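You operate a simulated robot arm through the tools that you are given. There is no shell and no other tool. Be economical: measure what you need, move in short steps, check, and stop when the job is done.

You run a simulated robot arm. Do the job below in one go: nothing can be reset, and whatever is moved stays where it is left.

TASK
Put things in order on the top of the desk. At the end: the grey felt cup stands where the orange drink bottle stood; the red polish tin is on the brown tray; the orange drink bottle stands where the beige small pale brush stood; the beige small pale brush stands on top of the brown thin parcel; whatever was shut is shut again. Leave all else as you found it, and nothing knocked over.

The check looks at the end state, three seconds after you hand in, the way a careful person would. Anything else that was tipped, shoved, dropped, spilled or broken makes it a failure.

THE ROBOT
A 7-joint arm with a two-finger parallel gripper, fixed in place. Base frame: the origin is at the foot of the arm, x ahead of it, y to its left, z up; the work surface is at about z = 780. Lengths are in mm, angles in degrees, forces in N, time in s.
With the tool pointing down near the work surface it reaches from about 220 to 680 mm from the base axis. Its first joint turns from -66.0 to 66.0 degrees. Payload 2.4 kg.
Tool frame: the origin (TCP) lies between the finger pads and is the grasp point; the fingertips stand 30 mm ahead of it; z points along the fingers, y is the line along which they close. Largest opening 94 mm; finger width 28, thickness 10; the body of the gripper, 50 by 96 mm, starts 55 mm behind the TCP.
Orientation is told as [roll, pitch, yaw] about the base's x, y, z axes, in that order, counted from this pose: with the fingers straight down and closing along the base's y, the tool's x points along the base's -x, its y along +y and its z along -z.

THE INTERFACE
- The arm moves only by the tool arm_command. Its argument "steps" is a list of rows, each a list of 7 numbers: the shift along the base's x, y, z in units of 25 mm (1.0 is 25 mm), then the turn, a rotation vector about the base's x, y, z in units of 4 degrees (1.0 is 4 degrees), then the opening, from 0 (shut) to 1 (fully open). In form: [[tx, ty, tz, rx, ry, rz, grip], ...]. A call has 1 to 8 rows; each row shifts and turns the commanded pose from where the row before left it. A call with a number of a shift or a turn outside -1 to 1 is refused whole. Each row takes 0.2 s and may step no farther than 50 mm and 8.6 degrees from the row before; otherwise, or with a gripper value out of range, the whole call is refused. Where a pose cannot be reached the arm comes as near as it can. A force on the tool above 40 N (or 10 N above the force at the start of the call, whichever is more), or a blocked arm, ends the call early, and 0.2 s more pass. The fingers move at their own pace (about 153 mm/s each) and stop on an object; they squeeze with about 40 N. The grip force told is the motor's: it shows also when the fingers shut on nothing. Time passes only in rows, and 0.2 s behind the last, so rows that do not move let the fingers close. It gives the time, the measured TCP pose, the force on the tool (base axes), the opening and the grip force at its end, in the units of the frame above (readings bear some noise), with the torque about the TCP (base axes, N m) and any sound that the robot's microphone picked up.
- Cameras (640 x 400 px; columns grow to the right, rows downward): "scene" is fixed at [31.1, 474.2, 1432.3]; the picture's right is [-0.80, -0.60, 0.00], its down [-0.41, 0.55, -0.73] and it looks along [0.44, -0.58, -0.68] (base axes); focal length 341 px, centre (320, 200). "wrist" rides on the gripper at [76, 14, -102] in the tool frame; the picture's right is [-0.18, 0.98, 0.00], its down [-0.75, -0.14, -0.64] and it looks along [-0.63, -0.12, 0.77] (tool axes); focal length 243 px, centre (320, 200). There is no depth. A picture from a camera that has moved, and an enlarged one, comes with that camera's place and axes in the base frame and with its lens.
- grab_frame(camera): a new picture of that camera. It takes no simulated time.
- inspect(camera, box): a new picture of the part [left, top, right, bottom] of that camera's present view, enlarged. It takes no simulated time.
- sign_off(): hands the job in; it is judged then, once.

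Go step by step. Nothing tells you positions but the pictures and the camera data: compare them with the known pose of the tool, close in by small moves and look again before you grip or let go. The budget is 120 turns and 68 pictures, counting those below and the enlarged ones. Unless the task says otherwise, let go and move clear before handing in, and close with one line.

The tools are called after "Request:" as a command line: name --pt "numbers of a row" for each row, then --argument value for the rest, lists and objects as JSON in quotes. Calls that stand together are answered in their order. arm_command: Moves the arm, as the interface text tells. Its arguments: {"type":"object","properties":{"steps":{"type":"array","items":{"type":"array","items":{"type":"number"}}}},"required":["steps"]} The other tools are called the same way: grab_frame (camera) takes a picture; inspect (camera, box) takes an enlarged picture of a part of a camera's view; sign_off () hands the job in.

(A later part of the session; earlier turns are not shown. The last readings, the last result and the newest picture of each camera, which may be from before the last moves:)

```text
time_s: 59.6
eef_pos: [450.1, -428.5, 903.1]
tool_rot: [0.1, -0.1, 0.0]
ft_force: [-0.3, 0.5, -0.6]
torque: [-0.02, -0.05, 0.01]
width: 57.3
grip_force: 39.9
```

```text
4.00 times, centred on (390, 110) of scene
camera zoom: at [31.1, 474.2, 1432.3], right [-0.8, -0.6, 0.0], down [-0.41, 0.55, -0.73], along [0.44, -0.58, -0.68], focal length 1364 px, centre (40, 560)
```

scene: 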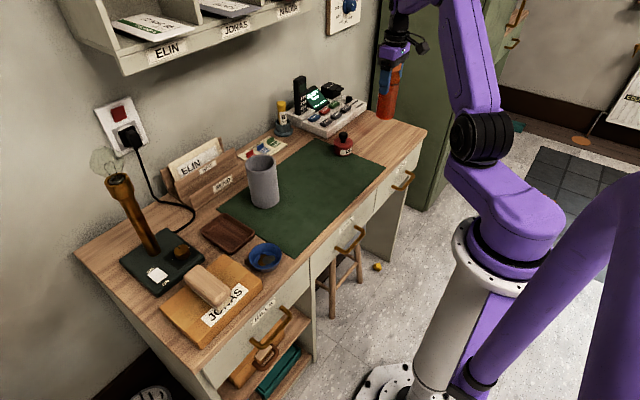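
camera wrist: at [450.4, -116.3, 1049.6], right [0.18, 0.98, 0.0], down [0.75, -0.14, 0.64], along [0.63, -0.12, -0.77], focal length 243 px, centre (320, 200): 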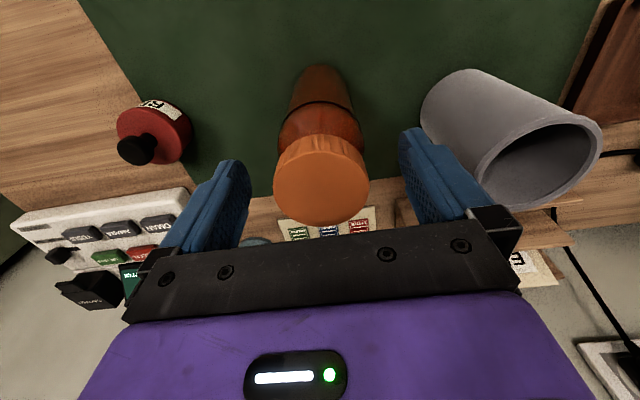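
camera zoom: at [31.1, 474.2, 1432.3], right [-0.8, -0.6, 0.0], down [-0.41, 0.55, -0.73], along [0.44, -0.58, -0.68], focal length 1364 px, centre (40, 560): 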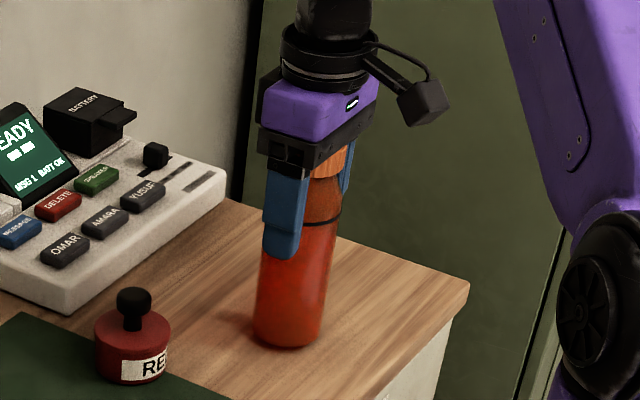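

No contact yet, so I'll keep lowering gently.

Request:
arm_command --pt "0 0 -0.08 0 0 0 0" --pt "0 0 0 0 0 0 0"

Request:
arm_command --pt "0 0 -0.06 0 0 0 0" --pt "0 0 0 0 0 0 0"

Request:
arm_command --pt "0 0 -0.06 0 0 0 0" --pt "0 0 0 0 0 0 0"

```text
time_s: 60.2
eef_pos: [449.0, -426.6, 901.5]
tool_rot: [0.1, 0.0, 0.1]
ft_force: [-0.5, 0.5, -1.4]
torque: [0.0, 0.0, 0.02]
width: 57.4
grip_force: 40.1
```

```text
time_s: 60.8
eef_pos: [449.3, -428.3, 898.3]
tool_rot: [0.1, -0.2, 0.0]
ft_force: [0.5, 0.0, -1.7]
torque: [0.03, -0.02, -0.01]
width: 57.4
grip_force: 39.5
```

```text
time_s: 61.4
eef_pos: [449.9, -427.4, 899.0]
tool_rot: [0.0, -0.1, 0.1]
ft_force: [0.9, -0.2, -0.2]
torque: [-0.02, 0.01, -0.01]
width: 57.4
grip_force: 40.2
```

Request:
arm_command --pt "0 0 -0.08 0 0 0 0" --pt "0 0 0 0 0 0 0"

Request:
arm_command --pt "0 0 -0.06 0 0 0 0" --pt "0 0 0 0 0 0 0"

```text
time_s: 62.0
eef_pos: [450.2, -427.4, 896.6]
tool_rot: [0.0, -0.2, 0.0]
ft_force: [-3.0, 2.5, 10.6]
torque: [0.04, 0.37, -0.09]
width: 57.2
grip_force: 39.9
```

```text
time_s: 62.6
eef_pos: [449.7, -427.3, 897.3]
tool_rot: [-0.1, -0.3, 0.0]
ft_force: [-5.7, 6.0, 31.1]
torque: [0.18, 0.52, -0.01]
width: 57.4
grip_force: 39.7
```

Firm contact at about 897, so I'll ease up 1.5 mm, open, and rise.

Request:
arm_command --pt "0 0 0.06 0 0 0 0" --pt "0 0 0 0 0 0 0.7" --pt "0 0 0 0 0 0 1" --pt "0 0 0 0 0 0 1" --pt "0 0 0.5 0 0 0 1" --pt "0 0 0.8 0 0 0 1" --pt "0 0 0.8 0 0 0 1" --pt "0 0 1 0 0 0 1"

Request:
arm_command --pt "0 0 1 0 0 0 1" --pt "0 0 1 0 0 0 1"

Request:
inspect --camera "scene" --box '[310, 60, 450, 170]'

```text
time_s: 64.4
eef_pos: [449.2, -427.0, 973.8]
tool_rot: [0.0, -0.1, 0.1]
ft_force: [-0.2, 0.0, 0.6]
torque: [0.03, 0.01, -0.03]
width: 94.0
grip_force: 0.0
```

```text
time_s: 65.0
eef_pos: [451.4, -428.6, 1023.6]
tool_rot: [0.1, 0.0, -0.1]
ft_force: [-0.5, -0.5, 0.1]
torque: [0.0, 0.02, 0.03]
width: 94.2
grip_force: 0.1
```

```text
3.64 times, centred on (380, 115) of scene
camera zoom: at [31.1, 474.2, 1432.3], right [-0.8, -0.6, 0.0], down [-0.41, 0.55, -0.73], along [0.44, -0.58, -0.68], focal length 1240 px, centre (102, 509)
```

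zoom: 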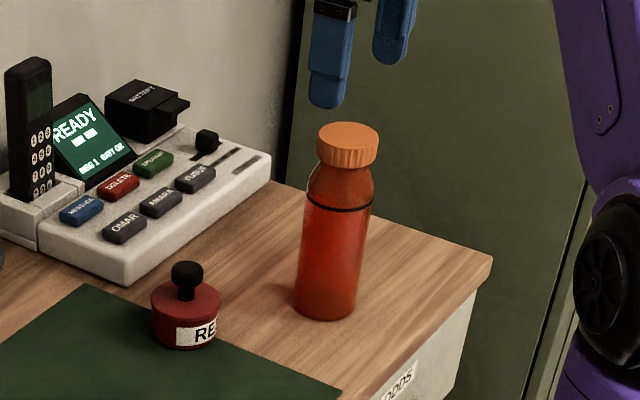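

The bottle stands well. Next is the cup, at about (565,15) with its rim near z 905.

Request:
arm_command --pt "0 1 0 0 0 0 1" --pt "0 1 0 0 0 0 1" --pt "0 1 0 0 0 0 1" --pt "0 1 0 0 0 0 1" --pt "0 1 0 0 0 0 1" --pt "0 1 0 0 0 0 1" --pt "0 1 0 0 0 0 1" --pt "0 1 0 0 0 0 1"

Request:
arm_command --pt "0 1 0 0 0 0 1" --pt "0 1 0 0 0 0 1" --pt "0 1 0 0 0 0 1" --pt "0 1 0 0 0 0 1" --pt "0 1 0 0 0 0 1" --pt "0 1 0 0 0 0 1" --pt "0 1 0 0 0 0 1" --pt "0 1 0 0 0 0 1"

Request:
arm_command --pt "1 1 0 0 0 0 1" --pt "1 0.7 0 0 0 0 1" --pt "1 0 0 0 0 0 1" --pt "0.6 0 -1 0 0 0 1" --pt "0 0 0 0 0 0 1"

Request:
grab_frame --camera "wrist"

```text
time_s: 66.8
eef_pos: [450.6, -227.2, 1024.4]
tool_rot: [0.0, -0.1, 0.1]
ft_force: [-0.8, 0.1, 0.2]
torque: [0.0, 0.02, 0.04]
width: 93.7
grip_force: 0.0
```

```text
time_s: 68.6
eef_pos: [450.8, -27.4, 1023.4]
tool_rot: [0.1, -0.1, 0.0]
ft_force: [-0.8, 0.6, 0.1]
torque: [-0.05, -0.02, 0.01]
width: 94.1
grip_force: 0.0
```

```text
time_s: 69.8
eef_pos: [540.0, 14.9, 997.8]
tool_rot: [0.1, 0.0, 0.0]
ft_force: [1.2, -0.1, -0.3]
torque: [0.04, 0.0, -0.02]
width: 94.3
grip_force: 0.1
```

```text
32 pictures are left
camera wrist: at [464.5, 29.4, 1099.7], right [0.18, 0.98, 0.0], down [0.75, -0.14, 0.64], along [0.63, -0.12, -0.77], focal length 243 px, centre (320, 200)
```

wrist: 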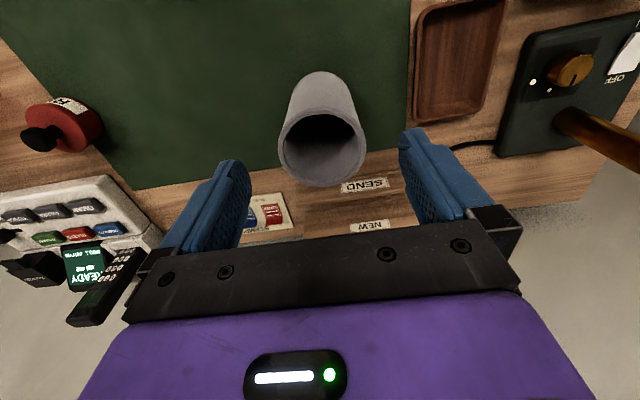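

The rim centre is at (565,12) with diameter about 75. I'll move over it and descend partway to check centring.

Request:
arm_command --pt "1 -0.12 0 0 0 0 1" --pt "0 0 -1 0 0 0 1" --pt "0 0 -1 0 0 0 1" --pt "0 0 0 0 0 0 1"

Request:
grab_frame --camera "wrist"

Request:
inspect --camera "scene" --box '[200, 100, 320, 220]'

```text
time_s: 70.8
eef_pos: [565.6, 12.4, 948.6]
tool_rot: [0.1, 0.0, 0.0]
ft_force: [0.1, 1.2, -1.0]
torque: [0.02, -0.03, 0.02]
width: 93.9
grip_force: 0.2
```

```text
31 pictures are left
camera wrist: at [490.0, 25.8, 1049.9], right [0.18, 0.98, 0.0], down [0.75, -0.14, 0.64], along [0.63, -0.12, -0.77], focal length 243 px, centre (320, 200)
```

wrist: 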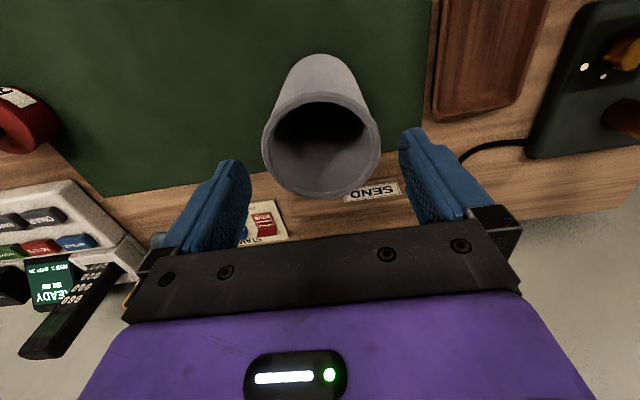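

```text
3.33 times, centred on (260, 160) of scene
camera zoom: at [31.1, 474.2, 1432.3], right [-0.8, -0.6, 0.0], down [-0.41, 0.55, -0.73], along [0.44, -0.58, -0.68], focal length 1137 px, centre (520, 333)
```

zoom: 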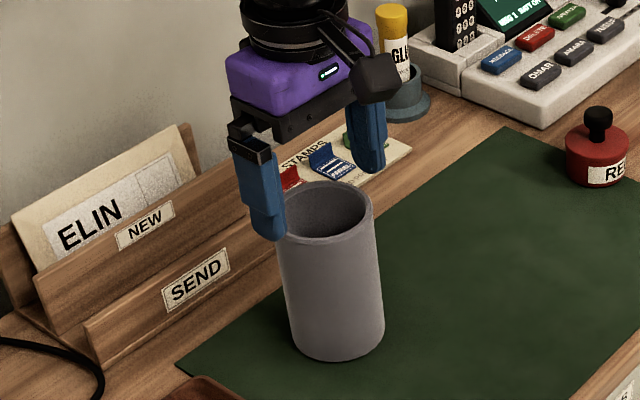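

The cup is centred between the fingers. I'll descend to 868 and close.

Request:
arm_command --pt "-0.04 0 -0.8 0 0 0 1" --pt "0 0 -0.8 0 0 0 1" --pt "0 0 -0.8 0 0 0 1" --pt "0 0 -0.8 0 0 0 1" --pt "0 0 0 0 0 0 1"

Request:
arm_command --pt "0 0 0 0 0 0 0" --pt "0 0 0 0 0 0 0" --pt "0 0 0 0 0 0 0"

Request:
arm_command --pt "0 0 0.1 0 0 0 0" --pt "0 0 0.2 0 0 0 0" --pt "0 0 0.2 0 0 0 0" --pt "0 0 0.3 0 0 0 0"

Request:
inspect --camera "scene" --box '[200, 100, 320, 220]'

```text
time_s: 72.0
eef_pos: [564.3, 12.5, 868.0]
tool_rot: [0.1, -0.1, 0.0]
ft_force: [0.7, -0.4, -0.3]
torque: [0.0, 0.0, 0.01]
width: 94.1
grip_force: 0.1
```

```text
time_s: 72.8
eef_pos: [564.7, 11.5, 868.4]
tool_rot: [0.1, -0.1, 0.1]
ft_force: [-0.3, 0.2, 0.5]
torque: [-0.02, -0.05, -0.04]
width: 79.8
grip_force: 39.8
```

```text
time_s: 73.8
eef_pos: [564.4, 11.7, 887.4]
tool_rot: [0.0, -0.1, 0.0]
ft_force: [-0.1, -0.6, -0.3]
torque: [-0.03, 0.02, 0.01]
width: 79.4
grip_force: 40.0
```

```text
3.33 times, centred on (260, 160) of scene
camera zoom: at [31.1, 474.2, 1432.3], right [-0.8, -0.6, 0.0], down [-0.41, 0.55, -0.73], along [0.44, -0.58, -0.68], focal length 1137 px, centre (520, 333)
```

zoom: 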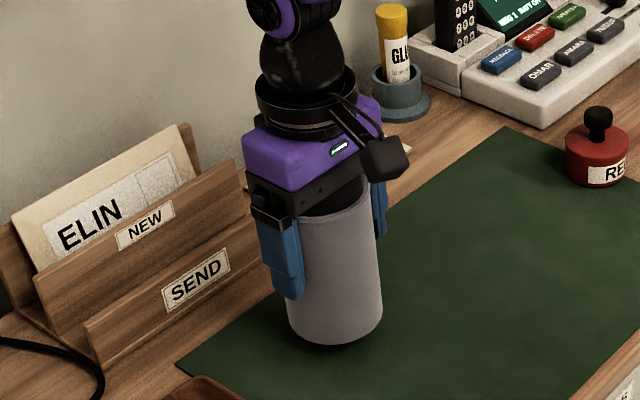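

The cup is lifted. I'll move it at low height to the bottle's old spot (526,-130.5).

Request:
arm_command --pt "0 0 0.5 0 0 0 0" --pt "-0.1 -0.4 0.2 0 0 0 0" --pt "-0.25 -0.8 0 0 0 0 0" --pt "-0.25 -0.9 0 0 0 0 0" --pt "-0.25 -0.9 0 0 0 0 0" --pt "-0.25 -0.9 0 0 0 0 0" --pt "-0.25 -0.9 0 0 0 0 0" --pt "-0.19 -0.89 0 0 0 0 0"

Request:
arm_command --pt "0 0 -0.5 0 0 0 0" --pt "0 0 -0.5 0 0 0 0" --pt "0 0 -0.2 0 0 0 0" --pt "0 0 0 0 0 0 0"

Request:
inspect --camera "scene" --box '[240, 80, 380, 200]'

```text
time_s: 75.6
eef_pos: [523.5, -129.4, 905.9]
tool_rot: [0.2, -0.1, 0.0]
ft_force: [0.0, 1.2, 0.4]
torque: [-0.01, -0.02, 0.0]
width: 79.5
grip_force: 39.9
```

```text
time_s: 76.6
eef_pos: [525.9, -130.6, 875.7]
tool_rot: [0.2, -0.2, 0.0]
ft_force: [-0.3, 0.1, -0.7]
torque: [0.02, -0.02, 0.01]
width: 79.7
grip_force: 39.9
```

```text
3.33 times, centred on (310, 140) of scene
camera zoom: at [31.1, 474.2, 1432.3], right [-0.8, -0.6, 0.0], down [-0.41, 0.55, -0.73], along [0.44, -0.58, -0.68], focal length 1137 px, centre (353, 400)
```

zoom: 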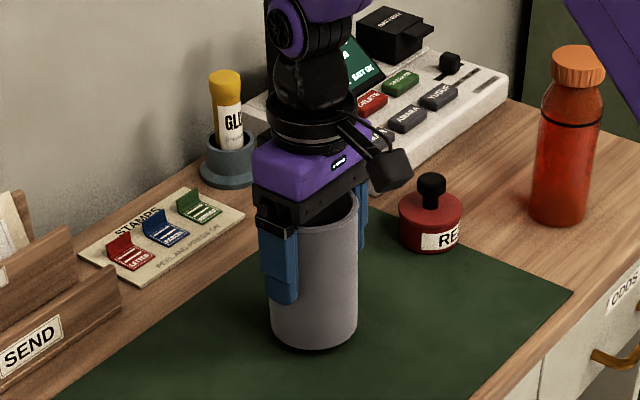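

Position is right; I'll lower the last few mm.

Request:
arm_command --pt "0 0 -0.12 0 0 0 0" --pt "0 0 -0.08 0 0 0 0" --pt "0 0 0 0 0 0 0"

Request:
arm_command --pt "0 0 -0.08 0 0 0 0" --pt "0 0 0 0 0 0 0"

Request:
arm_command --pt "0 0 -0.06 0 0 0 0" --pt "0 0 0 0 0 0 0"

```text
time_s: 77.4
eef_pos: [525.8, -129.5, 872.1]
tool_rot: [0.1, 0.0, 0.1]
ft_force: [0.3, -0.8, 0.2]
torque: [0.01, -0.01, 0.0]
width: 79.4
grip_force: 39.9
```

```text
time_s: 78.0
eef_pos: [525.8, -128.7, 870.1]
tool_rot: [0.1, -0.1, 0.0]
ft_force: [0.1, 0.8, -0.4]
torque: [-0.01, 0.0, 0.01]
width: 79.3
grip_force: 40.1
```

```text
time_s: 78.6
eef_pos: [526.2, -129.5, 868.8]
tool_rot: [0.1, -0.1, 0.0]
ft_force: [-5.1, 1.7, 18.0]
torque: [-0.02, 0.2, 0.01]
width: 79.6
grip_force: 40.1
```

Contact reached. I'll open and rise straight up.

Request:
arm_command --pt "0 0 0.02 0 0 0 1" --pt "0 0 0 0 0 0 1" --pt "0 0 0 0 0 0 1" --pt "0 0 0.4 0 0 0 1" --pt "0 0 0.8 0 0 0 1" --pt "0 0 1 0 0 0 1" --pt "0 0 1 0 0 0 1" --pt "0 0 0.5 0 0 0 1"

Request:
inspect --camera "scene" --box '[240, 80, 420, 200]'

Request:
grab_frame --camera "wrist"

```text
time_s: 80.4
eef_pos: [525.5, -129.5, 960.4]
tool_rot: [0.1, -0.1, 0.0]
ft_force: [-0.4, -1.2, -0.1]
torque: [-0.01, -0.04, 0.01]
width: 93.9
grip_force: 0.0
```

```text
3.33 times, centred on (330, 140) of scene
camera zoom: at [31.1, 474.2, 1432.3], right [-0.8, -0.6, 0.0], down [-0.41, 0.55, -0.73], along [0.44, -0.58, -0.68], focal length 1137 px, centre (287, 400)
```

zoom: 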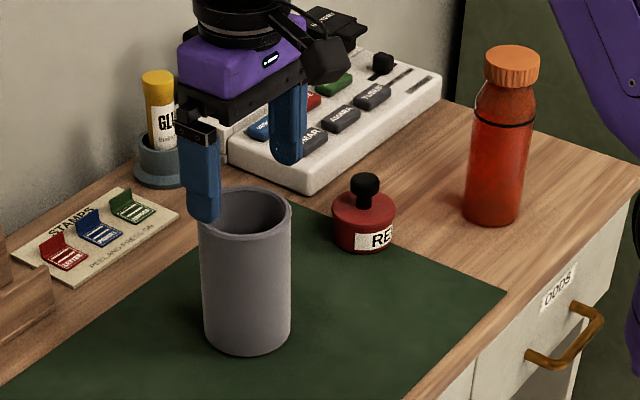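

```text
26 pictures are left
camera wrist: at [450.6, -115.7, 1061.9], right [0.18, 0.98, 0.0], down [0.75, -0.14, 0.64], along [0.63, -0.12, -0.77], focal length 243 px, centre (320, 200)
```

wrist: 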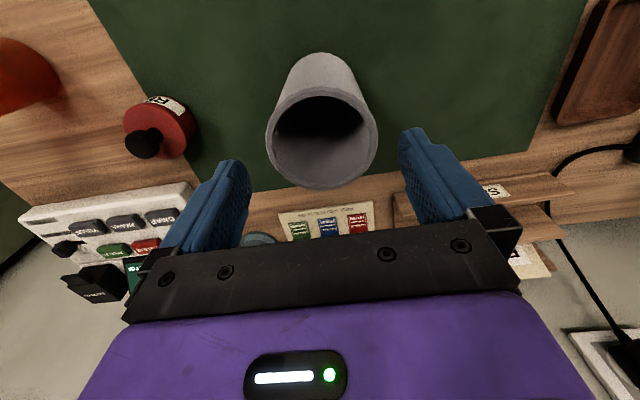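

The cup stands in the bottle's old place. Next is the red tin near (524,-300); I'll approach and read its label.

Request:
arm_command --pt "0 0 1 0 0 0 1" --pt "0 0 0.6 0 0 0 1" --pt "-1 -1 0 0 0 0 1" --pt "-1 -1 0 0 0 0 1" --pt "-1 -1 0 0 0 0 1" --pt "0 -1 0 0 0 0 1" --pt "0 -1 0 0 0 0 1" --pt "0 -1 0 0 0 0 1"

Request:
arm_command --pt "0 -0.9 0 0 0 0 1" --pt "0 0 0 0 0 0 1"

Request:
grab_frame --camera "wrist"

```text
time_s: 82.2
eef_pos: [450.3, -280.2, 999.8]
tool_rot: [0.1, 0.0, -0.1]
ft_force: [-0.6, -0.3, -0.1]
torque: [0.02, 0.0, -0.01]
width: 94.2
grip_force: 0.1
```

```text
time_s: 82.8
eef_pos: [451.1, -303.6, 999.1]
tool_rot: [0.1, -0.1, 0.0]
ft_force: [-0.1, 0.2, 0.0]
torque: [0.0, -0.01, -0.03]
width: 94.1
grip_force: 0.0
```

```text
25 pictures are left
camera wrist: at [375.0, -288.9, 1101.6], right [0.18, 0.98, 0.0], down [0.75, -0.14, 0.64], along [0.63, -0.12, -0.77], focal length 243 px, centre (320, 200)
```

wrist: 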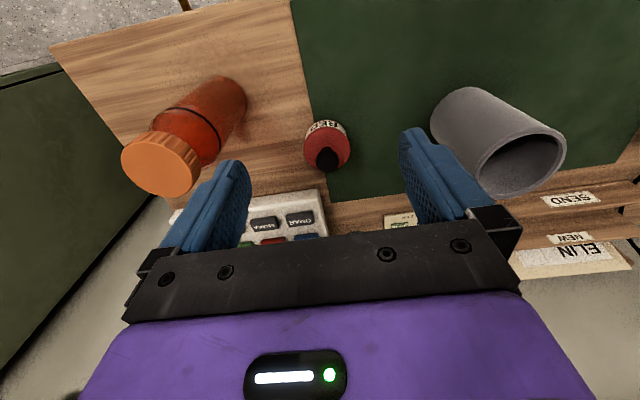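

Request:
inspect --camera "wrist" --box '[280, 110, 370, 180]'

```text
5.71 times, centred on (325, 145) of wrist
camera zoom: at [375.0, -288.9, 1101.6], right [0.18, 0.98, 0.0], down [0.75, -0.14, 0.64], along [0.63, -0.12, -0.77], focal length 1386 px, centre (291, 514)
```

zoom: 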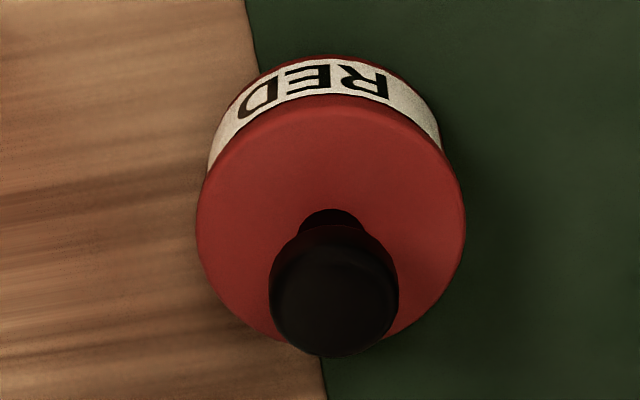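

It reads RED, and the tin centre is (522,-309). I'll move above it, descend partway and check.

Request:
arm_command --pt "1 -0.2 0 0 0 0 1" --pt "1 0 0 0 0 0 1" --pt "0.84 0 -0.5 0 0 0 1" --pt "0 0 -1 0 0 0 1" --pt "0 0 -1 0 0 0 1" --pt "0 0 -1 0 0 0 1" --pt "0 0 -0.8 0 0 0 1" --pt "0 0 0 0 0 0 1"

Request:
grab_frame --camera "wrist"

Request:
inspect --camera "scene" --box '[300, 80, 410, 170]'

```text
time_s: 84.6
eef_pos: [521.6, -307.1, 892.8]
tool_rot: [0.1, -0.1, 0.1]
ft_force: [0.6, 0.2, -0.3]
torque: [-0.03, -0.03, 0.0]
width: 94.1
grip_force: 0.1
```

```text
23 pictures are left
camera wrist: at [446.0, -292.9, 993.9], right [0.18, 0.98, 0.0], down [0.75, -0.14, 0.64], along [0.63, -0.12, -0.77], focal length 243 px, centre (320, 200)
```

wrist: 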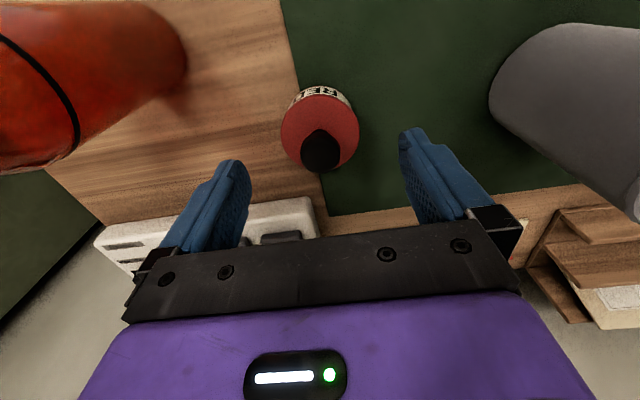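

```text
4.44 times, centred on (355, 125) of scene
camera zoom: at [31.1, 474.2, 1432.3], right [-0.8, -0.6, 0.0], down [-0.41, 0.55, -0.73], along [0.44, -0.58, -0.68], focal length 1516 px, centre (164, 533)
```

zoom: 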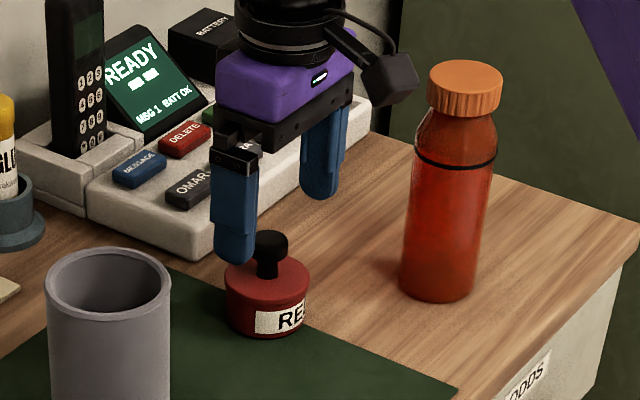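

Centred. I'll descend to 814 and close on the tin body.

Request:
arm_command --pt "0.04 -0.04 -0.8 0 0 0 1" --pt "0 0 -0.8 0 0 0 1" --pt "0 0 -0.8 0 0 0 1" --pt "0 0 -0.7 0 0 0 1" --pt "0 0 0 0 0 0 1"

Request:
arm_command --pt "0 0 0 0 0 0 0" --pt "0 0 0 0 0 0 0" --pt "0 0 0 0 0 0 0"

Request:
arm_command --pt "0 0 0.1 0 0 0 0" --pt "0 0 0.1 0 0 0 0" --pt "0 0 0.2 0 0 0 0" --pt "0 0 0.3 0 0 0 0"

Request:
inspect --camera "scene" --box '[300, 80, 410, 170]'

```text
time_s: 85.8
eef_pos: [522.0, -307.9, 815.3]
tool_rot: [0.1, -0.1, 0.0]
ft_force: [0.3, -0.3, 0.3]
torque: [-0.02, -0.01, 0.01]
width: 93.9
grip_force: 0.0
```

```text
time_s: 86.6
eef_pos: [522.6, -308.3, 815.2]
tool_rot: [0.1, -0.1, 0.0]
ft_force: [0.2, -1.2, -0.5]
torque: [-0.01, 0.0, -0.01]
width: 62.1
grip_force: 39.8
heard: snap
```

```text
time_s: 87.6
eef_pos: [522.9, -307.9, 832.5]
tool_rot: [0.1, -0.1, 0.1]
ft_force: [0.1, -0.3, 0.0]
torque: [0.02, -0.02, 0.0]
width: 62.3
grip_force: 39.7
```

```text
4.44 times, centred on (355, 125) of scene
camera zoom: at [31.1, 474.2, 1432.3], right [-0.8, -0.6, 0.0], down [-0.41, 0.55, -0.73], along [0.44, -0.58, -0.68], focal length 1516 px, centre (164, 533)
```

zoom: 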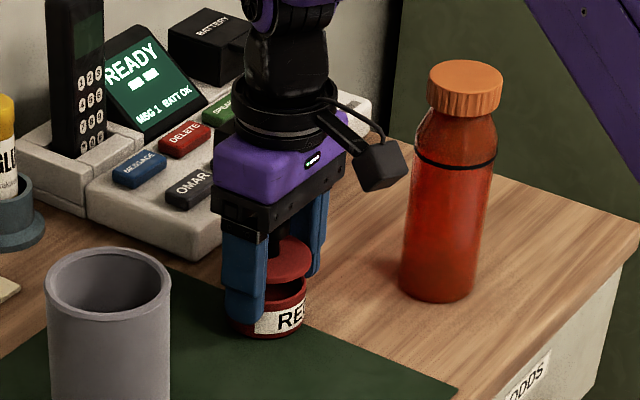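

I heard a snap: the fingers seem to have lifted only the lid, with the tin body still on the desk. I'll look closely.

Request:
inspect --camera "scene" --box '[330, 120, 375, 160]'

Request:
inspect --camera "wrist" --box '[220, 80, 420, 240]'

```text
10.00 times, centred on (352, 140) of scene
camera zoom: at [31.1, 474.2, 1432.3], right [-0.8, -0.6, 0.0], down [-0.41, 0.55, -0.73], along [0.44, -0.58, -0.68], focal length 3410 px, centre (-5, 800)
```

zoom: 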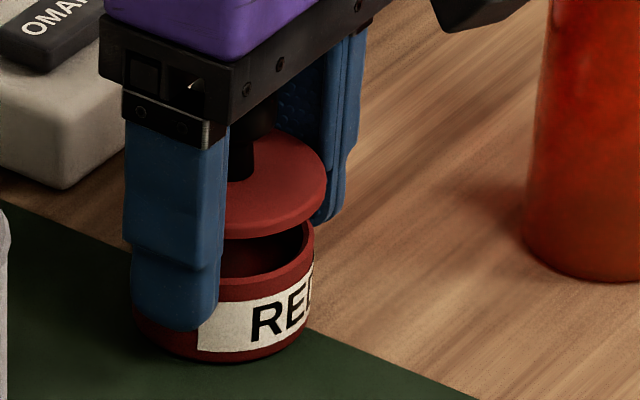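

```text
2.50 times, centred on (320, 160) of wrist
camera zoom: at [447.3, -294.5, 934.3], right [0.18, 0.98, 0.0], down [0.75, -0.14, 0.64], along [0.63, -0.12, -0.77], focal length 606 px, centre (320, 300)
```

zoom: 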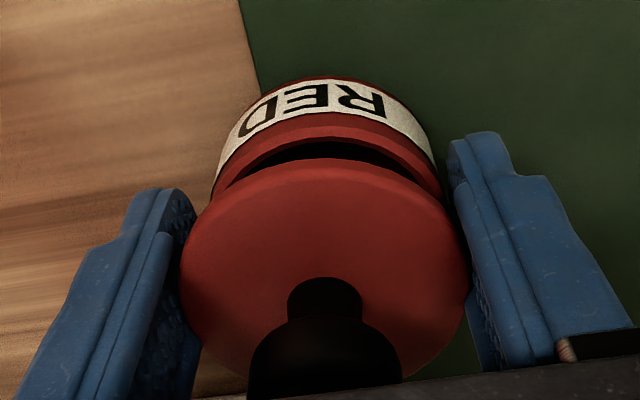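

Confirmed: lid and body have separated. The fingertips hang below the lid, so I can't set it on the desk this way. I'll put it back on the body and then regrip by the knob.

Request:
arm_command --pt "0 0 -0.3 0 0 0 0" --pt "0 0 -0.2 0 0 0 0" --pt "0 0 -0.1 0 0 0 0" --pt "0 0 0 0 0 0 0"

Request:
arm_command --pt "0 0 -0.08 0 0 0 0" --pt "0 0 0 0 0 0 0"

```text
time_s: 88.6
eef_pos: [522.8, -307.9, 817.1]
tool_rot: [0.1, -0.2, -0.1]
ft_force: [0.5, 0.1, -0.5]
torque: [0.01, 0.0, 0.0]
width: 62.3
grip_force: 39.9
```

```text
time_s: 89.2
eef_pos: [522.2, -308.5, 816.7]
tool_rot: [0.0, -0.1, 0.0]
ft_force: [-0.8, -0.7, 1.2]
torque: [0.02, 0.0, -0.01]
width: 61.8
grip_force: 39.7
```

Request:
arm_command --pt "0 0 -0.06 0 0 0 0" --pt "0 0 0 0 0 0 0"

Request:
inspect --camera "scene" --box '[330, 120, 375, 160]'

```text
time_s: 89.8
eef_pos: [523.4, -307.9, 814.7]
tool_rot: [0.2, -0.1, 0.0]
ft_force: [-3.5, 4.4, 13.0]
torque: [0.18, 0.06, 0.04]
width: 61.8
grip_force: 40.0
heard: snap
```

```text
10.00 times, centred on (352, 140) of scene
camera zoom: at [30.8, 474.4, 1432.2], right [-0.8, -0.6, 0.0], down [-0.41, 0.55, -0.73], along [0.44, -0.58, -0.68], focal length 3410 px, centre (-5, 800)
```

zoom: 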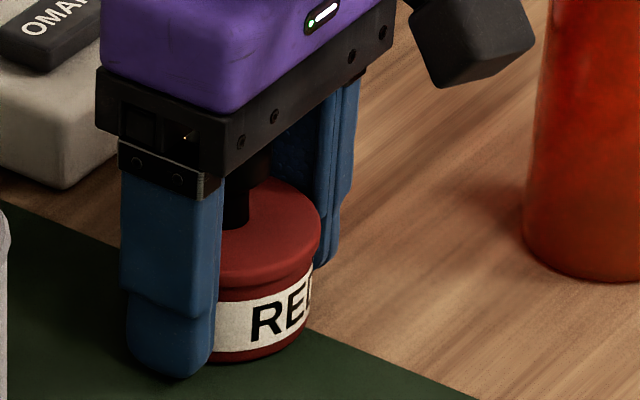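

It snapped shut again, upright. I'll release, rise, and grip by the knob to see whether the closed tin comes up with it.

Request:
arm_command --pt "0 0 0.04 0 0 0 1" --pt "0 0 0 0 0 0 1" --pt "0 0 0 0 0 0 1" --pt "0 0 0.8 0 0 0 1" --pt "0 0 0.8 0 0 0 1" --pt "0 0 0 0 0 0 1"

Request:
inspect --camera "scene" --box '[320, 110, 380, 160]'

```text
time_s: 91.2
eef_pos: [523.4, -307.9, 855.3]
tool_rot: [0.1, 0.0, -0.1]
ft_force: [0.4, 0.5, 0.6]
torque: [0.01, -0.01, 0.01]
width: 93.7
grip_force: 0.0
```

```text
8.00 times, centred on (350, 135) of scene
camera zoom: at [31.1, 474.2, 1432.3], right [-0.8, -0.6, 0.0], down [-0.41, 0.55, -0.73], along [0.44, -0.58, -0.68], focal length 2728 px, centre (80, 720)
```

zoom: 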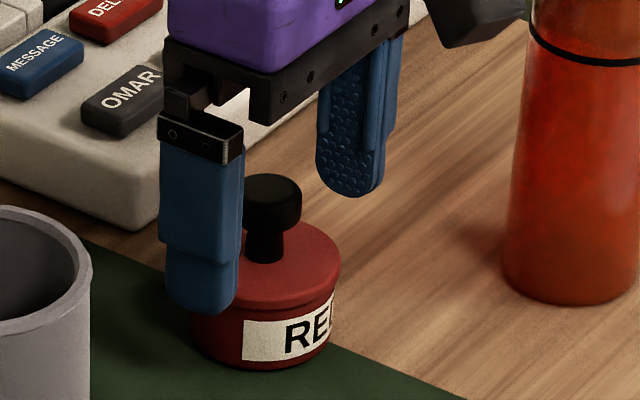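

The tin is closed and in place, and the knob is between the fingers. I'll close on it and lift 5 mm.

Request:
arm_command --pt "0 0 0 0 0 0 0.5" --pt "0 0 0 0 0 0 0" --pt "0 0 0 0 0 0 0" --pt "0 0 0 0 0 0 0"

Request:
arm_command --pt "0 0 0.05 0 0 0 0" --pt "0 0 0.05 0 0 0 0" --pt "0 0 0.1 0 0 0 0" --pt "0 0 0.1 0 0 0 0" --pt "0 0 0.1 0 0 0 0"

Request:
inspect --camera "scene" --box '[320, 110, 380, 160]'

```text
time_s: 92.2
eef_pos: [523.8, -308.1, 855.8]
tool_rot: [0.2, -0.2, 0.0]
ft_force: [-1.1, 1.2, 4.5]
torque: [0.01, 0.02, 0.01]
width: 25.8
grip_force: 39.9
```

```text
time_s: 93.4
eef_pos: [523.1, -308.6, 864.5]
tool_rot: [0.1, -0.1, 0.0]
ft_force: [0.4, 0.2, -0.3]
torque: [0.04, 0.01, -0.05]
width: 25.3
grip_force: 40.5
heard: snap
```

```text
8.00 times, centred on (350, 135) of scene
camera zoom: at [31.1, 474.2, 1432.3], right [-0.8, -0.6, 0.0], down [-0.41, 0.55, -0.73], along [0.44, -0.58, -0.68], focal length 2728 px, centre (80, 720)
```

zoom: 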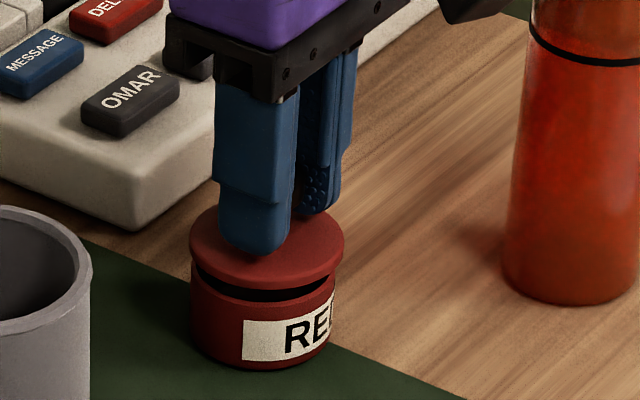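

The lid pops off with the knob, so I'll handle it in two parts. First I'll park the lid on a clear patch of the mat at (445,40).

Request:
arm_command --pt "0 0 0.6 0 0 0 0" --pt "0 0 0.8 0 0 0 0" --pt "-0.6 0.6 0.2 0 0 0 0" --pt "-0.8 0.8 0 0 0 0 0" --pt "-0.8 0.8 0 0 0 0 0" --pt "-0.8 0.8 0 0 0 0 0" --pt "-0.12 1 0 0 0 0 0" --pt "0 1 0 0 0 0 0"

Request:
arm_command --pt "0 1 0 0 0 0 0" --pt "0 1 0 0 0 0 0" --pt "0 1 0 0 0 0 0" --pt "0 1 0 0 0 0 0" --pt "0 1 0 0 0 0 0" --pt "0 1 0 0 0 0 0" --pt "0 1 0 0 0 0 0" --pt "0 1 0 0 0 0 0"

Request:
arm_command --pt "0 0.8 -0.5 0 0 0 0" --pt "0 0.2 -0.8 0 0 0 0" --pt "0 0 -0.8 0 0 0 0" --pt "0 0 0 0 0 0 0"

Request:
grab_frame --camera "scene"

```text
time_s: 95.2
eef_pos: [445.2, -183.9, 905.8]
tool_rot: [-0.1, -0.2, -0.1]
ft_force: [0.4, -0.2, -0.4]
torque: [0.01, 0.02, 0.01]
width: 25.1
grip_force: 40.6
```

```text
time_s: 97.0
eef_pos: [445.7, 17.3, 904.7]
tool_rot: [0.1, -0.1, 0.0]
ft_force: [-0.4, 0.1, 0.4]
torque: [0.0, 0.0, 0.05]
width: 25.3
grip_force: 40.2
```

```text
time_s: 98.0
eef_pos: [444.2, 43.3, 852.0]
tool_rot: [0.1, 0.0, 0.0]
ft_force: [0.0, 0.4, -0.9]
torque: [0.02, -0.01, 0.01]
width: 25.1
grip_force: 39.9
```

```text
15 pictures are left
```

scene: 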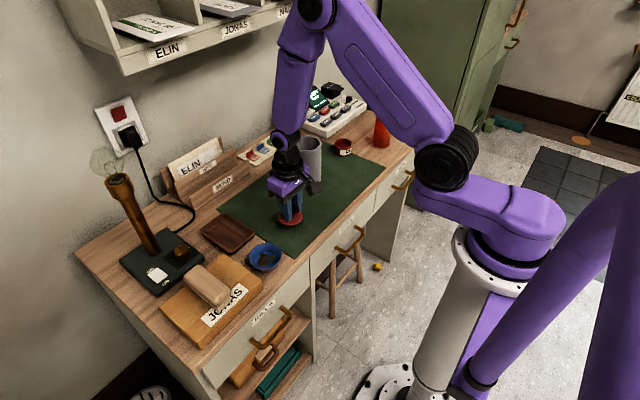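

The lid is over the clear mat. I'll lower it by feel.

Request:
arm_command --pt "0 0 -0.4 0 0 0 0" --pt "0 0 -0.2 0 0 0 0" --pt "0 0 -0.1 0 0 0 0" --pt "0 0 0 0 0 0 0"

Request:
arm_command --pt "0 0 -0.1 0 0 0 0" --pt "0 0 0 0 0 0 0"

Request:
arm_command --pt "0 0 -0.1 0 0 0 0" --pt "0 0 0 0 0 0 0"

Request:
arm_command --pt "0 0 -0.1 0 0 0 0" --pt "0 0 0 0 0 0 0"

```text
time_s: 99.0
eef_pos: [445.7, 41.0, 834.6]
tool_rot: [0.1, -0.1, 0.0]
ft_force: [0.3, 0.3, 0.0]
torque: [0.01, 0.01, 0.01]
width: 24.8
grip_force: 40.2
```

```text
time_s: 99.6
eef_pos: [445.0, 42.1, 831.3]
tool_rot: [0.1, -0.1, 0.0]
ft_force: [0.3, -0.4, -0.6]
torque: [0.02, -0.02, -0.02]
width: 25.2
grip_force: 40.5
```

```text
time_s: 100.2
eef_pos: [445.5, 40.4, 830.3]
tool_rot: [0.0, -0.1, 0.0]
ft_force: [-0.2, -0.5, -0.7]
torque: [0.0, 0.02, 0.0]
width: 25.0
grip_force: 40.1
```

```text
time_s: 100.7
eef_pos: [445.4, 40.8, 829.6]
tool_rot: [0.1, -0.1, 0.0]
ft_force: [-3.2, 4.0, 13.7]
torque: [0.28, 0.07, 0.02]
width: 25.1
grip_force: 40.3
stopped in row 2: the force on the tool passed its limit at 42 N (the readings are from after the stop); the commanded pose is now the measured one
```

Touched down. I'll release, rise, and go back to the tin body.

Request:
arm_command --pt "0 0 0.04 0 0 0 0.5" --pt "0 0 0 0 0 0 0.8" --pt "0 0 0.4 0 0 0 1" --pt "0 0 0.8 0 0 0 1" --pt "0 0 1 0 0 0 1" --pt "0 0 1 0 0 0 1" --pt "0 -1 0.3 0 0 0 1" --pt "0 -1 0 0 0 0 1"

Request:
arm_command --pt "0 -1 0 0 0 0 1" --pt "0 -1 0 0 0 0 1" --pt "0 -1 0 0 0 0 1" --pt "0 -1 0 0 0 0 1" --pt "0 -1 0 0 0 0 1" --pt "0 -1 0 0 0 0 1" --pt "0 -1 0 0 0 0 1" --pt "0 -1 0 0 0 0 1"

Request:
arm_command --pt "0.8 -1 0 0 0 0 1" --pt "0.8 -1 0 0 0 0 1" --pt "0.8 -1 0 0 0 0 1" --pt "0.72 -0.96 0 0 0 0 1" --pt "0 0 0 0 0 0 1"

Request:
grab_frame --camera "wrist"

```text
time_s: 102.5
eef_pos: [445.8, -9.2, 919.3]
tool_rot: [0.1, 0.0, 0.0]
ft_force: [-0.7, -0.4, 0.3]
torque: [0.03, 0.01, -0.03]
width: 94.0
grip_force: 0.1
```

```text
time_s: 104.3
eef_pos: [444.6, -209.8, 918.0]
tool_rot: [0.1, -0.2, 0.0]
ft_force: [0.6, 0.0, 0.1]
torque: [0.01, 0.04, 0.01]
width: 93.8
grip_force: 0.1
```

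```text
time_s: 105.5
eef_pos: [523.4, -309.0, 917.8]
tool_rot: [0.1, -0.1, 0.0]
ft_force: [0.3, 0.3, -0.9]
torque: [0.05, 0.05, -0.03]
width: 93.8
grip_force: 0.1
```

```text
14 pictures are left
camera wrist: at [448.5, -294.2, 1019.2], right [0.18, 0.98, 0.0], down [0.75, -0.14, 0.64], along [0.63, -0.12, -0.77], focal length 243 px, centre (320, 200)
```

wrist: 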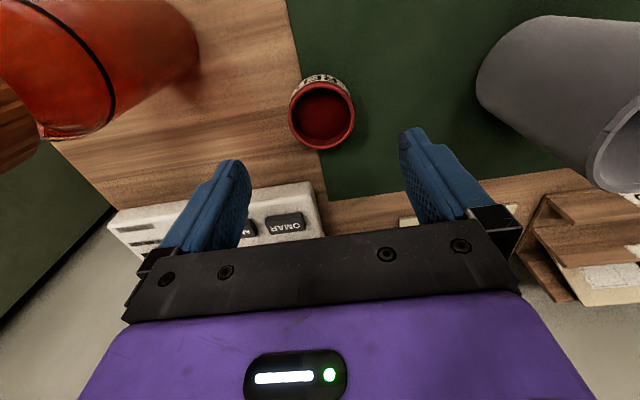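

The body is where expected at (524,-308). I'll descend to about 822, gripping only its upper half, and close.

Request:
arm_command --pt "0.02 0.02 -0.9 0 0 0 1" --pt "0 0 -0.9 0 0 0 1" --pt "0 0 -0.9 0 0 0 1" --pt "0 0 -0.8 0 0 0 1" --pt "0 0 -0.33 0 0 0 1" --pt "0 0 0 0 0 0 0.7" --pt "0 0 0 0 0 0 0" --pt "0 0 0 0 0 0 0"

Request:
arm_command --pt "0 0 0.1 0 0 0 0" --pt "0 0 0.1 0 0 0 0" --pt "0 0 0.2 0 0 0 0" --pt "0 0 0.2 0 0 0 0"

Request:
inspect --camera "scene" --box '[315, 100, 385, 160]'

```text
time_s: 107.3
eef_pos: [524.9, -307.1, 821.9]
tool_rot: [0.1, -0.1, -0.1]
ft_force: [0.9, 0.2, 0.3]
torque: [-0.01, -0.01, -0.01]
width: 58.8
grip_force: 39.7
```

```text
time_s: 108.3
eef_pos: [524.4, -306.5, 837.3]
tool_rot: [0.2, -0.1, 0.0]
ft_force: [0.6, 0.1, -2.3]
torque: [0.01, -0.02, 0.0]
width: 58.7
grip_force: 39.9
```

```text
6.67 times, centred on (350, 130) of scene
camera zoom: at [31.1, 474.2, 1432.3], right [-0.8, -0.6, 0.0], down [-0.41, 0.55, -0.73], along [0.44, -0.58, -0.68], focal length 2274 px, centre (120, 667)
```

zoom: 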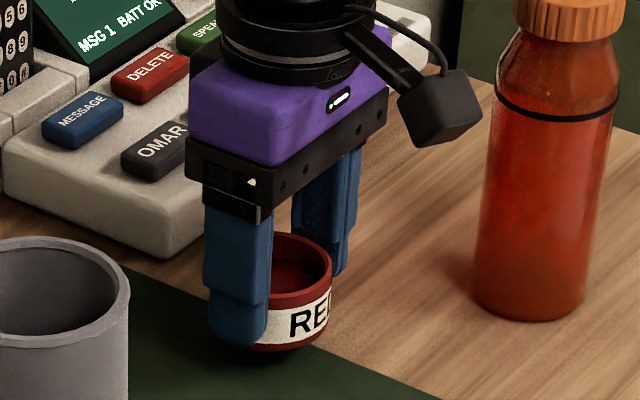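

The body is held (tip level leaves about 13 mm under the fingers). I'll carry it along x=445 toward the tray and look.

Request:
arm_command --pt "0 0 0.6 0 0 0 0" --pt "0 0 0.8 0 0 0 0" --pt "-0.4 0.4 0.8 0 0 0 0" --pt "-0.7 0.8 0.6 0 0 0 0" --pt "-0.7 0.9 0 0 0 0 0" --pt "-0.7 0.9 0 0 0 0 0" --pt "-0.7 1 0 0 0 0 0" --pt "0 1 0 0 0 0 0"

Request:
arm_command --pt "0 1 0 0 0 0 0" --pt "0 1 0 0 0 0 0" --pt "0 1 0 0 0 0 0" --pt "0 1 0 0 0 0 0" --pt "0 1 0 0 0 0 0" --pt "0 1 0 0 0 0 0" --pt "0 1 0 0 0 0 0" --pt "0 1 0 0 0 0 0"

Request:
arm_command --pt "0.4 1 0 0 0 0 0" --pt "0.4 1 0 0 0 0 0" --pt "0.5 1 0 0 0 0 0" --pt "0.5 1 0 0 0 0 0" --pt "0.5 0.8 0 0 0 0 0" --pt "0.2 0.4 0 0 0 0 0" --pt "0 0 0 0 0 0 0"

Request:
grab_frame --camera "wrist"

```text
time_s: 110.1
eef_pos: [444.0, -182.1, 907.4]
tool_rot: [0.1, -0.2, -0.1]
ft_force: [0.1, 0.5, -0.4]
torque: [0.0, 0.01, 0.02]
width: 58.7
grip_force: 39.9
```

```text
time_s: 111.9
eef_pos: [443.5, 16.1, 907.5]
tool_rot: [0.1, -0.2, 0.0]
ft_force: [0.1, 0.0, -1.0]
torque: [-0.02, 0.0, 0.02]
width: 58.6
grip_force: 39.5
```

```text
time_s: 113.5
eef_pos: [506.2, 148.3, 906.7]
tool_rot: [0.1, -0.1, 0.0]
ft_force: [0.3, 0.2, -0.8]
torque: [0.05, 0.0, -0.07]
width: 58.7
grip_force: 40.3
```

```text
12 pictures are left
camera wrist: at [431.1, 162.2, 1008.4], right [0.18, 0.98, 0.0], down [0.75, -0.14, 0.64], along [0.63, -0.12, -0.77], focal length 243 px, centre (320, 200)
```

wrist: 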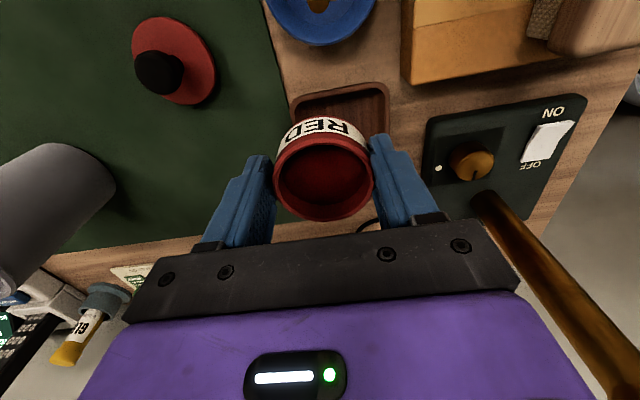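

The tray is about 118 x 80, centred near (551,165), which is too narrow along y for fingers beside the tin. I'll turn yaw to +90 so the fingers lie along its long side.

Request:
arm_command --pt "0.2 0.1 0 0 0 1 0" --pt "0.2 0.1 0 0 0 1 0" --pt "0.2 0.1 0 0 0 1 0" --pt "0.2 0.1 0 0 0 1 0" --pt "0.2 0.1 0 0 0 1 0" --pt "0.2 0.1 0 0 0 1 0" --pt "0.2 0.1 0 0 0 1 0" --pt "0.2 0 0 0 0 1 0"

Request:
arm_command --pt "0.2 0 0 0 0 1 0" --pt "0 0 0 0 0 1 0" --pt "0 0 0 0 0 1 0" --pt "0 0 0 0 0 1 0" --pt "0 0 0 0 0 1 0" --pt "0 0 0 0 0 1 0" --pt "0 0 0 0 0 1 0" --pt "0 0 0 0 0 1 0"

Request:
arm_command --pt "0 0 0 0 0 1 0" --pt "0 0 0 0 0 1 0" --pt "0 0 0 0 0 1 0" --pt "0 0 0 0 0 1 0" --pt "0 0 0 0 0 1 0" --pt "0 0 0 0 0 1 0" --pt "0 0 0 0 0 0.5 0" --pt "0 0 0 0 0 0 0"

Request:
grab_frame --camera "wrist"

Request:
inspect --camera "scene" --box '[120, 140, 320, 280]'

```text
time_s: 115.3
eef_pos: [546.7, 165.2, 906.8]
tool_rot: [0.1, -0.1, 32.1]
ft_force: [0.5, -0.2, -0.9]
torque: [0.01, 0.0, 0.02]
width: 58.5
grip_force: 39.8
```

```text
time_s: 117.1
eef_pos: [551.4, 165.4, 906.2]
tool_rot: [0.1, -0.1, 64.1]
ft_force: [-0.2, 0.0, -0.9]
torque: [0.01, 0.02, -0.02]
width: 58.6
grip_force: 39.3
```

```text
time_s: 118.9
eef_pos: [552.3, 165.7, 907.3]
tool_rot: [0.2, -0.1, 89.9]
ft_force: [-0.1, 0.0, -0.6]
torque: [-0.03, 0.0, 0.03]
width: 58.7
grip_force: 39.8
```

```text
11 pictures are left
camera wrist: at [538.4, 88.9, 1008.3], right [-0.98, 0.18, 0.0], down [0.14, 0.75, 0.64], along [0.12, 0.63, -0.77], focal length 243 px, centre (320, 200)
```

wrist: 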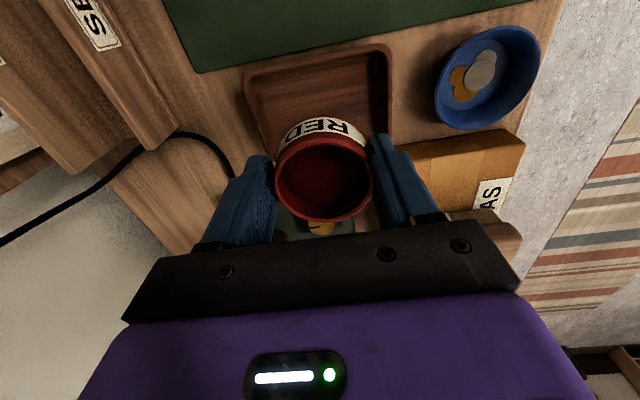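

```text
2.86 times, centred on (220, 210) of scene
camera zoom: at [31.1, 474.2, 1432.3], right [-0.8, -0.6, 0.0], down [-0.41, 0.55, -0.73], along [0.44, -0.58, -0.68], focal length 974 px, centre (606, 171)
```

zoom: 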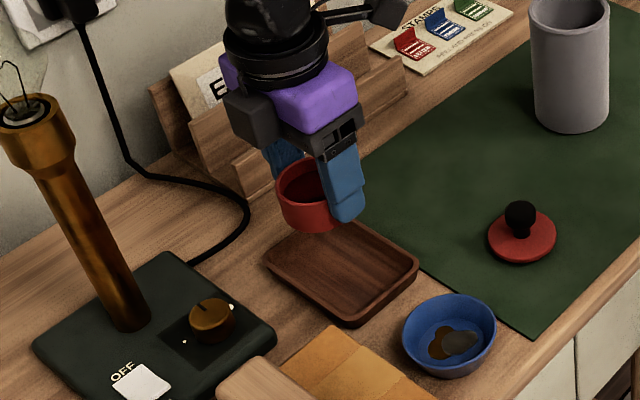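

The tray is centred at (552,166), right under the tin. I'll lower it.

Request:
arm_command --pt "0 0 -0.8 0 0 0 0" --pt "0 0 -0.8 0 0 0 0" --pt "0 0 -0.7 0 0 0 0" --pt "0 0 -0.4 0 0 0 0" --pt "0 0 -0.2 0 0 0 0" --pt "0 0 0 0 0 0 0"

Request:
arm_command --pt "0 0 -0.1 0 0 0 0" --pt "0 0 0 0 0 0 0"

Request:
arm_command --pt "0 0 -0.08 0 0 0 0" --pt "0 0 0 0 0 0 0"

```text
time_s: 120.3
eef_pos: [551.6, 165.0, 834.1]
tool_rot: [0.0, -0.2, 90.0]
ft_force: [0.5, -0.4, -1.5]
torque: [-0.01, -0.01, 0.01]
width: 58.9
grip_force: 40.1
```

```text
time_s: 120.9
eef_pos: [551.8, 165.6, 832.1]
tool_rot: [0.1, -0.1, 89.9]
ft_force: [0.2, 0.6, -1.0]
torque: [-0.02, 0.0, 0.01]
width: 58.8
grip_force: 40.0
```

```text
time_s: 121.5
eef_pos: [551.8, 165.8, 830.1]
tool_rot: [0.1, -0.1, 89.9]
ft_force: [0.0, 0.3, -1.4]
torque: [0.04, -0.03, -0.01]
width: 58.9
grip_force: 39.9
```

Request:
arm_command --pt "0 0 -0.08 0 0 0 0" --pt "0 0 0 0 0 0 0"

Request:
arm_command --pt "0 0 -0.06 0 0 0 0" --pt "0 0 0 0 0 0 0"

Request:
arm_command --pt "0 0 -0.06 0 0 0 0" --pt "0 0 0 0 0 0 0"

```text
time_s: 122.1
eef_pos: [552.0, 166.4, 827.5]
tool_rot: [0.1, -0.1, 89.9]
ft_force: [-0.3, 0.5, -1.1]
torque: [-0.01, 0.01, 0.02]
width: 58.5
grip_force: 40.3
```

```text
time_s: 122.7
eef_pos: [551.9, 166.0, 826.6]
tool_rot: [0.2, -0.1, 89.9]
ft_force: [-1.0, -0.5, -0.5]
torque: [0.0, 0.0, 0.01]
width: 58.8
grip_force: 39.7
```

```text
time_s: 123.3
eef_pos: [551.5, 166.0, 824.7]
tool_rot: [0.2, -0.2, 89.9]
ft_force: [0.4, 0.2, -1.4]
torque: [0.02, 0.03, -0.02]
width: 58.7
grip_force: 40.1
```

Request:
arm_command --pt "0 0 -0.06 0 0 0 0" --pt "0 0 0 0 0 0 0"

Request:
arm_command --pt "0 0 -0.06 0 0 0 0" --pt "0 0 0 0 0 0 0"

```text
time_s: 123.9
eef_pos: [551.9, 165.8, 823.0]
tool_rot: [0.0, -0.2, 90.0]
ft_force: [-0.7, -0.4, 1.1]
torque: [0.04, 0.01, -0.01]
width: 58.6
grip_force: 39.2
```

```text
time_s: 124.5
eef_pos: [552.6, 166.4, 822.7]
tool_rot: [-0.1, -0.2, 90.0]
ft_force: [-4.0, -2.1, 21.4]
torque: [0.06, 0.33, 0.03]
width: 58.8
grip_force: 39.9
```

The tin body is down in the tray. I'll open partway so the fingers stay inside the rim, rise, and go for the lid at (445,41).

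Request:
arm_command --pt "0 0 0.05 0 0 0 0.75" --pt "0 0 0 0 0 0 0.75" --pt "0 0 0.4 0 0 0 0.75" --pt "0 0 0.8 0 0 0 0.75" --pt "0 0 1 0 0 0 0.75" --pt "0 0 1 0 0 0 1" --pt "-0.8 -1 0 0 0 0 1" --pt "-0.8 -1 0 0 0 0 1"

Request:
arm_command --pt "-0.9 -1 0 0 0 0 1" --pt "-0.9 -1 0 0 0 0 1" --pt "-0.9 -1 0 0 0 0 1" --pt "0 0 0 0 0 0 1"

Request:
grab_frame --camera "wrist"

```text
time_s: 126.3
eef_pos: [509.9, 115.2, 903.9]
tool_rot: [0.0, -0.1, 90.0]
ft_force: [0.7, -0.4, 0.3]
torque: [0.03, 0.01, 0.0]
width: 94.0
grip_force: 0.2
```

```text
time_s: 127.3
eef_pos: [442.9, 40.4, 903.7]
tool_rot: [0.1, -0.1, 90.0]
ft_force: [-0.6, -0.4, 0.4]
torque: [0.03, -0.02, -0.02]
width: 94.4
grip_force: 0.0
```

```text
9 pictures are left
camera wrist: at [430.2, -36.4, 1003.7], right [-0.98, 0.18, 0.0], down [0.14, 0.75, 0.64], along [0.12, 0.63, -0.77], focal length 243 px, centre (320, 200)
```

wrist: 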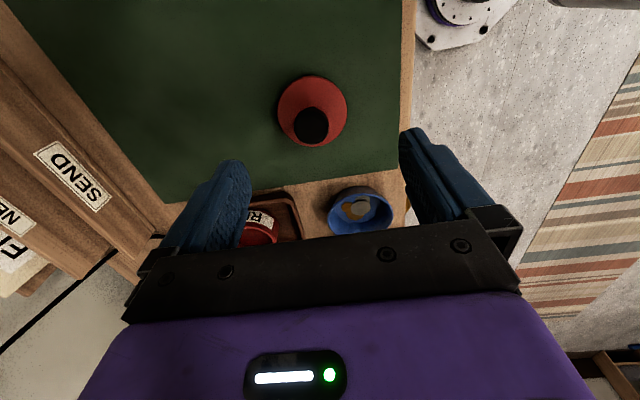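

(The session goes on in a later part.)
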